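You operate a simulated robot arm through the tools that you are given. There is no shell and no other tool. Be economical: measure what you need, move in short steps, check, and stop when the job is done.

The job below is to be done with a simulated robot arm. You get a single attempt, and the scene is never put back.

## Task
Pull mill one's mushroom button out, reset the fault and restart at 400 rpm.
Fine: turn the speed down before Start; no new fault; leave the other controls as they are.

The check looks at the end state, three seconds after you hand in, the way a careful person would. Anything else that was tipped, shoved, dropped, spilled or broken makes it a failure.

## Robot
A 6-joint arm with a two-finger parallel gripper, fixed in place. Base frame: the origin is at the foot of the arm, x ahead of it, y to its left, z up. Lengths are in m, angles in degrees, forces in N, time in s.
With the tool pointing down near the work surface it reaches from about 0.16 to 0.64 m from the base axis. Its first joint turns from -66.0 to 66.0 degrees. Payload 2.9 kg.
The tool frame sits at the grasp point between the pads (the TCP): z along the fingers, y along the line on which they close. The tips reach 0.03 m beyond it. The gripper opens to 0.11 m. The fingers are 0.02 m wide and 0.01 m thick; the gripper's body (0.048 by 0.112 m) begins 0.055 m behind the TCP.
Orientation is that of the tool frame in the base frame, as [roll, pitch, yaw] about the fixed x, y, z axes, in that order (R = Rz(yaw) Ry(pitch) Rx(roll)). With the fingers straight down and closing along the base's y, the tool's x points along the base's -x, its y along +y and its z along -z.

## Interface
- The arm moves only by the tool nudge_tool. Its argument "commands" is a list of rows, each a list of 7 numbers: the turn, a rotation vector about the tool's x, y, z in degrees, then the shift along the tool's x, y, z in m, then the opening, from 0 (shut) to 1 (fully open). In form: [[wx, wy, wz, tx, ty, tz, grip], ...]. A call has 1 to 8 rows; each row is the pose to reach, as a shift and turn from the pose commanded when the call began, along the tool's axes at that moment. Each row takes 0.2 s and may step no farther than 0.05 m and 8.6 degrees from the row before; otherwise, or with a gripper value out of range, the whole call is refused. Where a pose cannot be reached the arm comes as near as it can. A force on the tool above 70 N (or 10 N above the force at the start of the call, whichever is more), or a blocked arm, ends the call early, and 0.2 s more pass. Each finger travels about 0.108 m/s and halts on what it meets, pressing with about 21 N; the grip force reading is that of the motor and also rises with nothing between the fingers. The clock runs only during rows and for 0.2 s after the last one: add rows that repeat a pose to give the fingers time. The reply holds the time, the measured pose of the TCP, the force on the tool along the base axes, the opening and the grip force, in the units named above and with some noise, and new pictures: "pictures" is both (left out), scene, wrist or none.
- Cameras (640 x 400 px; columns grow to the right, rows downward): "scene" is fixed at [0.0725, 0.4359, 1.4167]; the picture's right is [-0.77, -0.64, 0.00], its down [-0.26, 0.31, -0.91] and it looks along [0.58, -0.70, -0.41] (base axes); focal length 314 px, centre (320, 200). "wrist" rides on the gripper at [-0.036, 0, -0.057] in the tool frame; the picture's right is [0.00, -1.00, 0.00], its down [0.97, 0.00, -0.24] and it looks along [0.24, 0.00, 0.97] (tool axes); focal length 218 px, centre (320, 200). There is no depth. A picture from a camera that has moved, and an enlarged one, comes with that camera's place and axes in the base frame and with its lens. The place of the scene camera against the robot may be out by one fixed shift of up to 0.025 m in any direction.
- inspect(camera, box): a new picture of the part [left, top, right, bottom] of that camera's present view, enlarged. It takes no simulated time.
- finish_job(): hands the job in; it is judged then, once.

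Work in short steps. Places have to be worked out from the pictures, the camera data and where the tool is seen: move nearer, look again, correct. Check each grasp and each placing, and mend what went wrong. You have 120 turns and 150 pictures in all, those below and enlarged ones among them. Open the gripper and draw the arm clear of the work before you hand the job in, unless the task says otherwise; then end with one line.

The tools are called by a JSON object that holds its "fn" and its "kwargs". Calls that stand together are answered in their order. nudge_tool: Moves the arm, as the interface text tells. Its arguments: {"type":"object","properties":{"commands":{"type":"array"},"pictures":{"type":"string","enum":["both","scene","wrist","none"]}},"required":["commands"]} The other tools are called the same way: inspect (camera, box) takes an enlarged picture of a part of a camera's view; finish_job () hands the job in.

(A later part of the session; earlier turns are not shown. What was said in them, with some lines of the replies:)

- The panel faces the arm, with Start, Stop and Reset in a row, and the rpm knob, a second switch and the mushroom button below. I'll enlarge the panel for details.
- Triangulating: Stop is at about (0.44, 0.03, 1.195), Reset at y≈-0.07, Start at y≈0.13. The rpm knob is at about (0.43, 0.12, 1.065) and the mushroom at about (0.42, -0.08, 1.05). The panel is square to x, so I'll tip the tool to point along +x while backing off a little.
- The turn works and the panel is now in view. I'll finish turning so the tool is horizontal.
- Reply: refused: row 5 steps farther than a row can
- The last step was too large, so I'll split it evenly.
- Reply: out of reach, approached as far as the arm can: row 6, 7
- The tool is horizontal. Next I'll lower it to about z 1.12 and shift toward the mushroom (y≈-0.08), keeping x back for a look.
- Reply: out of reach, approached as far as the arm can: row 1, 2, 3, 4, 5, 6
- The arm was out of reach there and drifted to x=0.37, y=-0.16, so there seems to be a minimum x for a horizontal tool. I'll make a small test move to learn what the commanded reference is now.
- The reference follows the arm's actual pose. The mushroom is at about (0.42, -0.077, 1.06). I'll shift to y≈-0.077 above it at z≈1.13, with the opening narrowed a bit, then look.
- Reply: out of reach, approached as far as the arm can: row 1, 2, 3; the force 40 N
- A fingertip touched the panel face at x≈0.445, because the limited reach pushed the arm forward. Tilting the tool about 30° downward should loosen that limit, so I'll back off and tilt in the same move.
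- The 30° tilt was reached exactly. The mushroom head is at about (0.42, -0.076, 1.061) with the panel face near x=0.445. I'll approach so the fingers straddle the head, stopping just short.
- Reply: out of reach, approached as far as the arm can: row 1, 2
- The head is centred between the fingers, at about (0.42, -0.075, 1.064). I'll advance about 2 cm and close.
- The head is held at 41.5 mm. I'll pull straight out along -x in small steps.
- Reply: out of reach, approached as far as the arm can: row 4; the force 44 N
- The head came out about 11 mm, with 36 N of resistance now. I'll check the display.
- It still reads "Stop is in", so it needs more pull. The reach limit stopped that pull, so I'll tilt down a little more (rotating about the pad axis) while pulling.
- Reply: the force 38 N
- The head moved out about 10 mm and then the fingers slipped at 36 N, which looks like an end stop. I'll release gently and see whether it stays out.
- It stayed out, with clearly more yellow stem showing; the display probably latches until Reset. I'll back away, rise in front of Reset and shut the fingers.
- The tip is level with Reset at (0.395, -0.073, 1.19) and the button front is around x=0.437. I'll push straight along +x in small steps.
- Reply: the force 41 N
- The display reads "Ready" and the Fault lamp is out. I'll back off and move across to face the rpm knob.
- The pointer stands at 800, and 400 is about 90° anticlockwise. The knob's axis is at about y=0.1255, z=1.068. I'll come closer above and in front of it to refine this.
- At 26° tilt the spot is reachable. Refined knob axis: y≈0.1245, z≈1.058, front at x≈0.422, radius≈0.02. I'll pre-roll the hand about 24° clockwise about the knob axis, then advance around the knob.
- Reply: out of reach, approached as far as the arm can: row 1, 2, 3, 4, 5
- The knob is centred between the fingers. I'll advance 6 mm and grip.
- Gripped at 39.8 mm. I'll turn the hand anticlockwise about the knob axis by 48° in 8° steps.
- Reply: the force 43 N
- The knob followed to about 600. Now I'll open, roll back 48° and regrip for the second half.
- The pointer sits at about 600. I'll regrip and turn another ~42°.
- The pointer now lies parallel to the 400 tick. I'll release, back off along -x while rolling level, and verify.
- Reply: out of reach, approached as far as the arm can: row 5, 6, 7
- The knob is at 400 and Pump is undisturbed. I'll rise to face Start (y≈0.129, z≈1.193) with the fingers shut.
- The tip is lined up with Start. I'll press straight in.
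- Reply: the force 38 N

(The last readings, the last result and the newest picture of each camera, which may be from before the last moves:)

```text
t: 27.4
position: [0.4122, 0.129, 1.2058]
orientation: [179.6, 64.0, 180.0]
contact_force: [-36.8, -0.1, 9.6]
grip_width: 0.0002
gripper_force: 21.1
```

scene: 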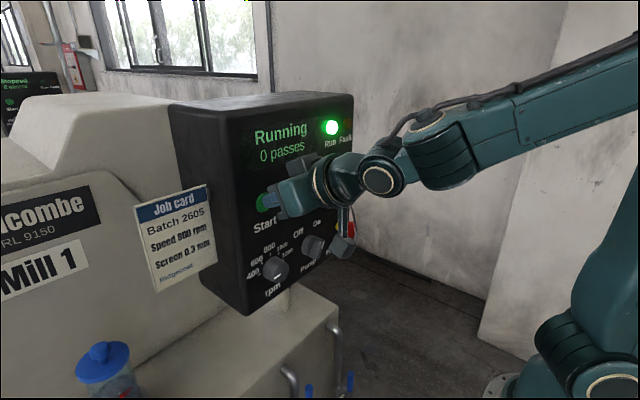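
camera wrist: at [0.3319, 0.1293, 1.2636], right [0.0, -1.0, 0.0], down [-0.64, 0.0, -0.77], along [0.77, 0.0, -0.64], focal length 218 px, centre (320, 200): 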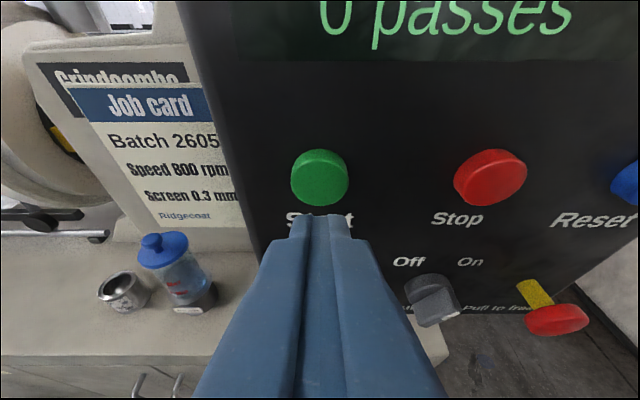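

It's running. I'll draw back clear and open the gripper.

{"fn": "nudge_tool", "kwargs": {"commands": [[0, 0, 0, 0.01, 0, -0.03, 0], [0, 0, 0, 0.01, 0, -0.07, 0], [0, 0, 0, 0.0, 0, -0.11, 0.3], [0, 0, 0, -0.03, -0.03, -0.13, 0.8], [0, 0, 0, -0.06, -0.06, -0.13, 1], [0, 0, 0, -0.06, -0.06, -0.13, 1]], "pictures": "both"}}

{"fn": "inspect", "kwargs": {"camera": "scene", "box": [210, 90, 380, 300]}}

```text
t: 28.8
position: [0.3241, 0.0661, 1.3186]
orientation: [179.9, 64.0, 179.9]
contact_force: [0.0, 0.6, 0.1]
grip_width: 0.11
gripper_force: 0.1
camera wrist: at [0.2892, 0.0655, 1.3757], right [0.0, -1.0, 0.0], down [-0.64, 0.0, -0.77], along [0.77, 0.0, -0.64], focal length 218 px, centre (320, 200)
```

scene: 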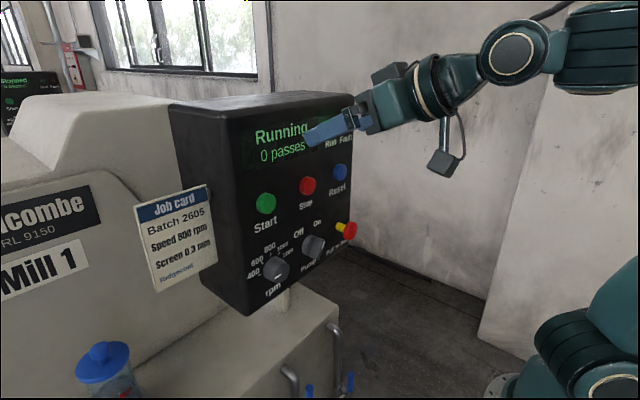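
wrist: 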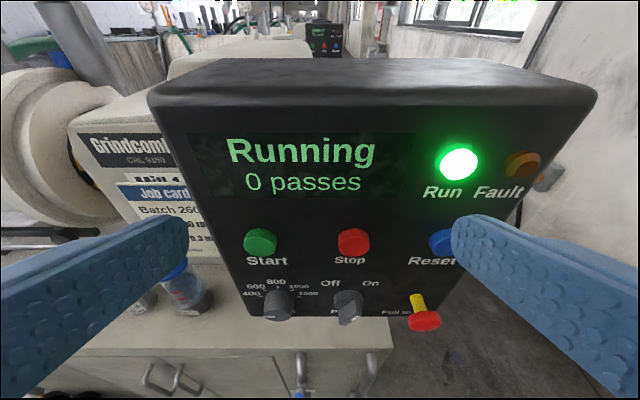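

```text
1.90 times, centred on (295, 195) of scene
camera zoom: at [0.0725, 0.4359, 1.4167], right [-0.77, -0.64, 0.0], down [-0.26, 0.31, -0.91], along [0.58, -0.7, -0.41], focal length 598 px, centre (368, 210)
```

zoom: 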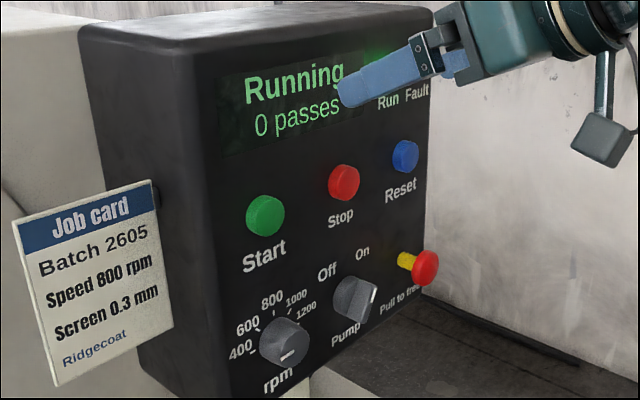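

The display reads Running, the Fault lamp is off, the mushroom is out, the knob is at 400 and Pump is unchanged. The arm is clear with the gripper open, so I'm handing in.

{"fn": "finish_job", "kwargs": {}}

```text
The job is handed in.
```

Mill one's mushroom button is out, the fault is reset, and it is running with the speed knob turned down to 400 rpm before Start; there was no new fault and the other controls are as they were.
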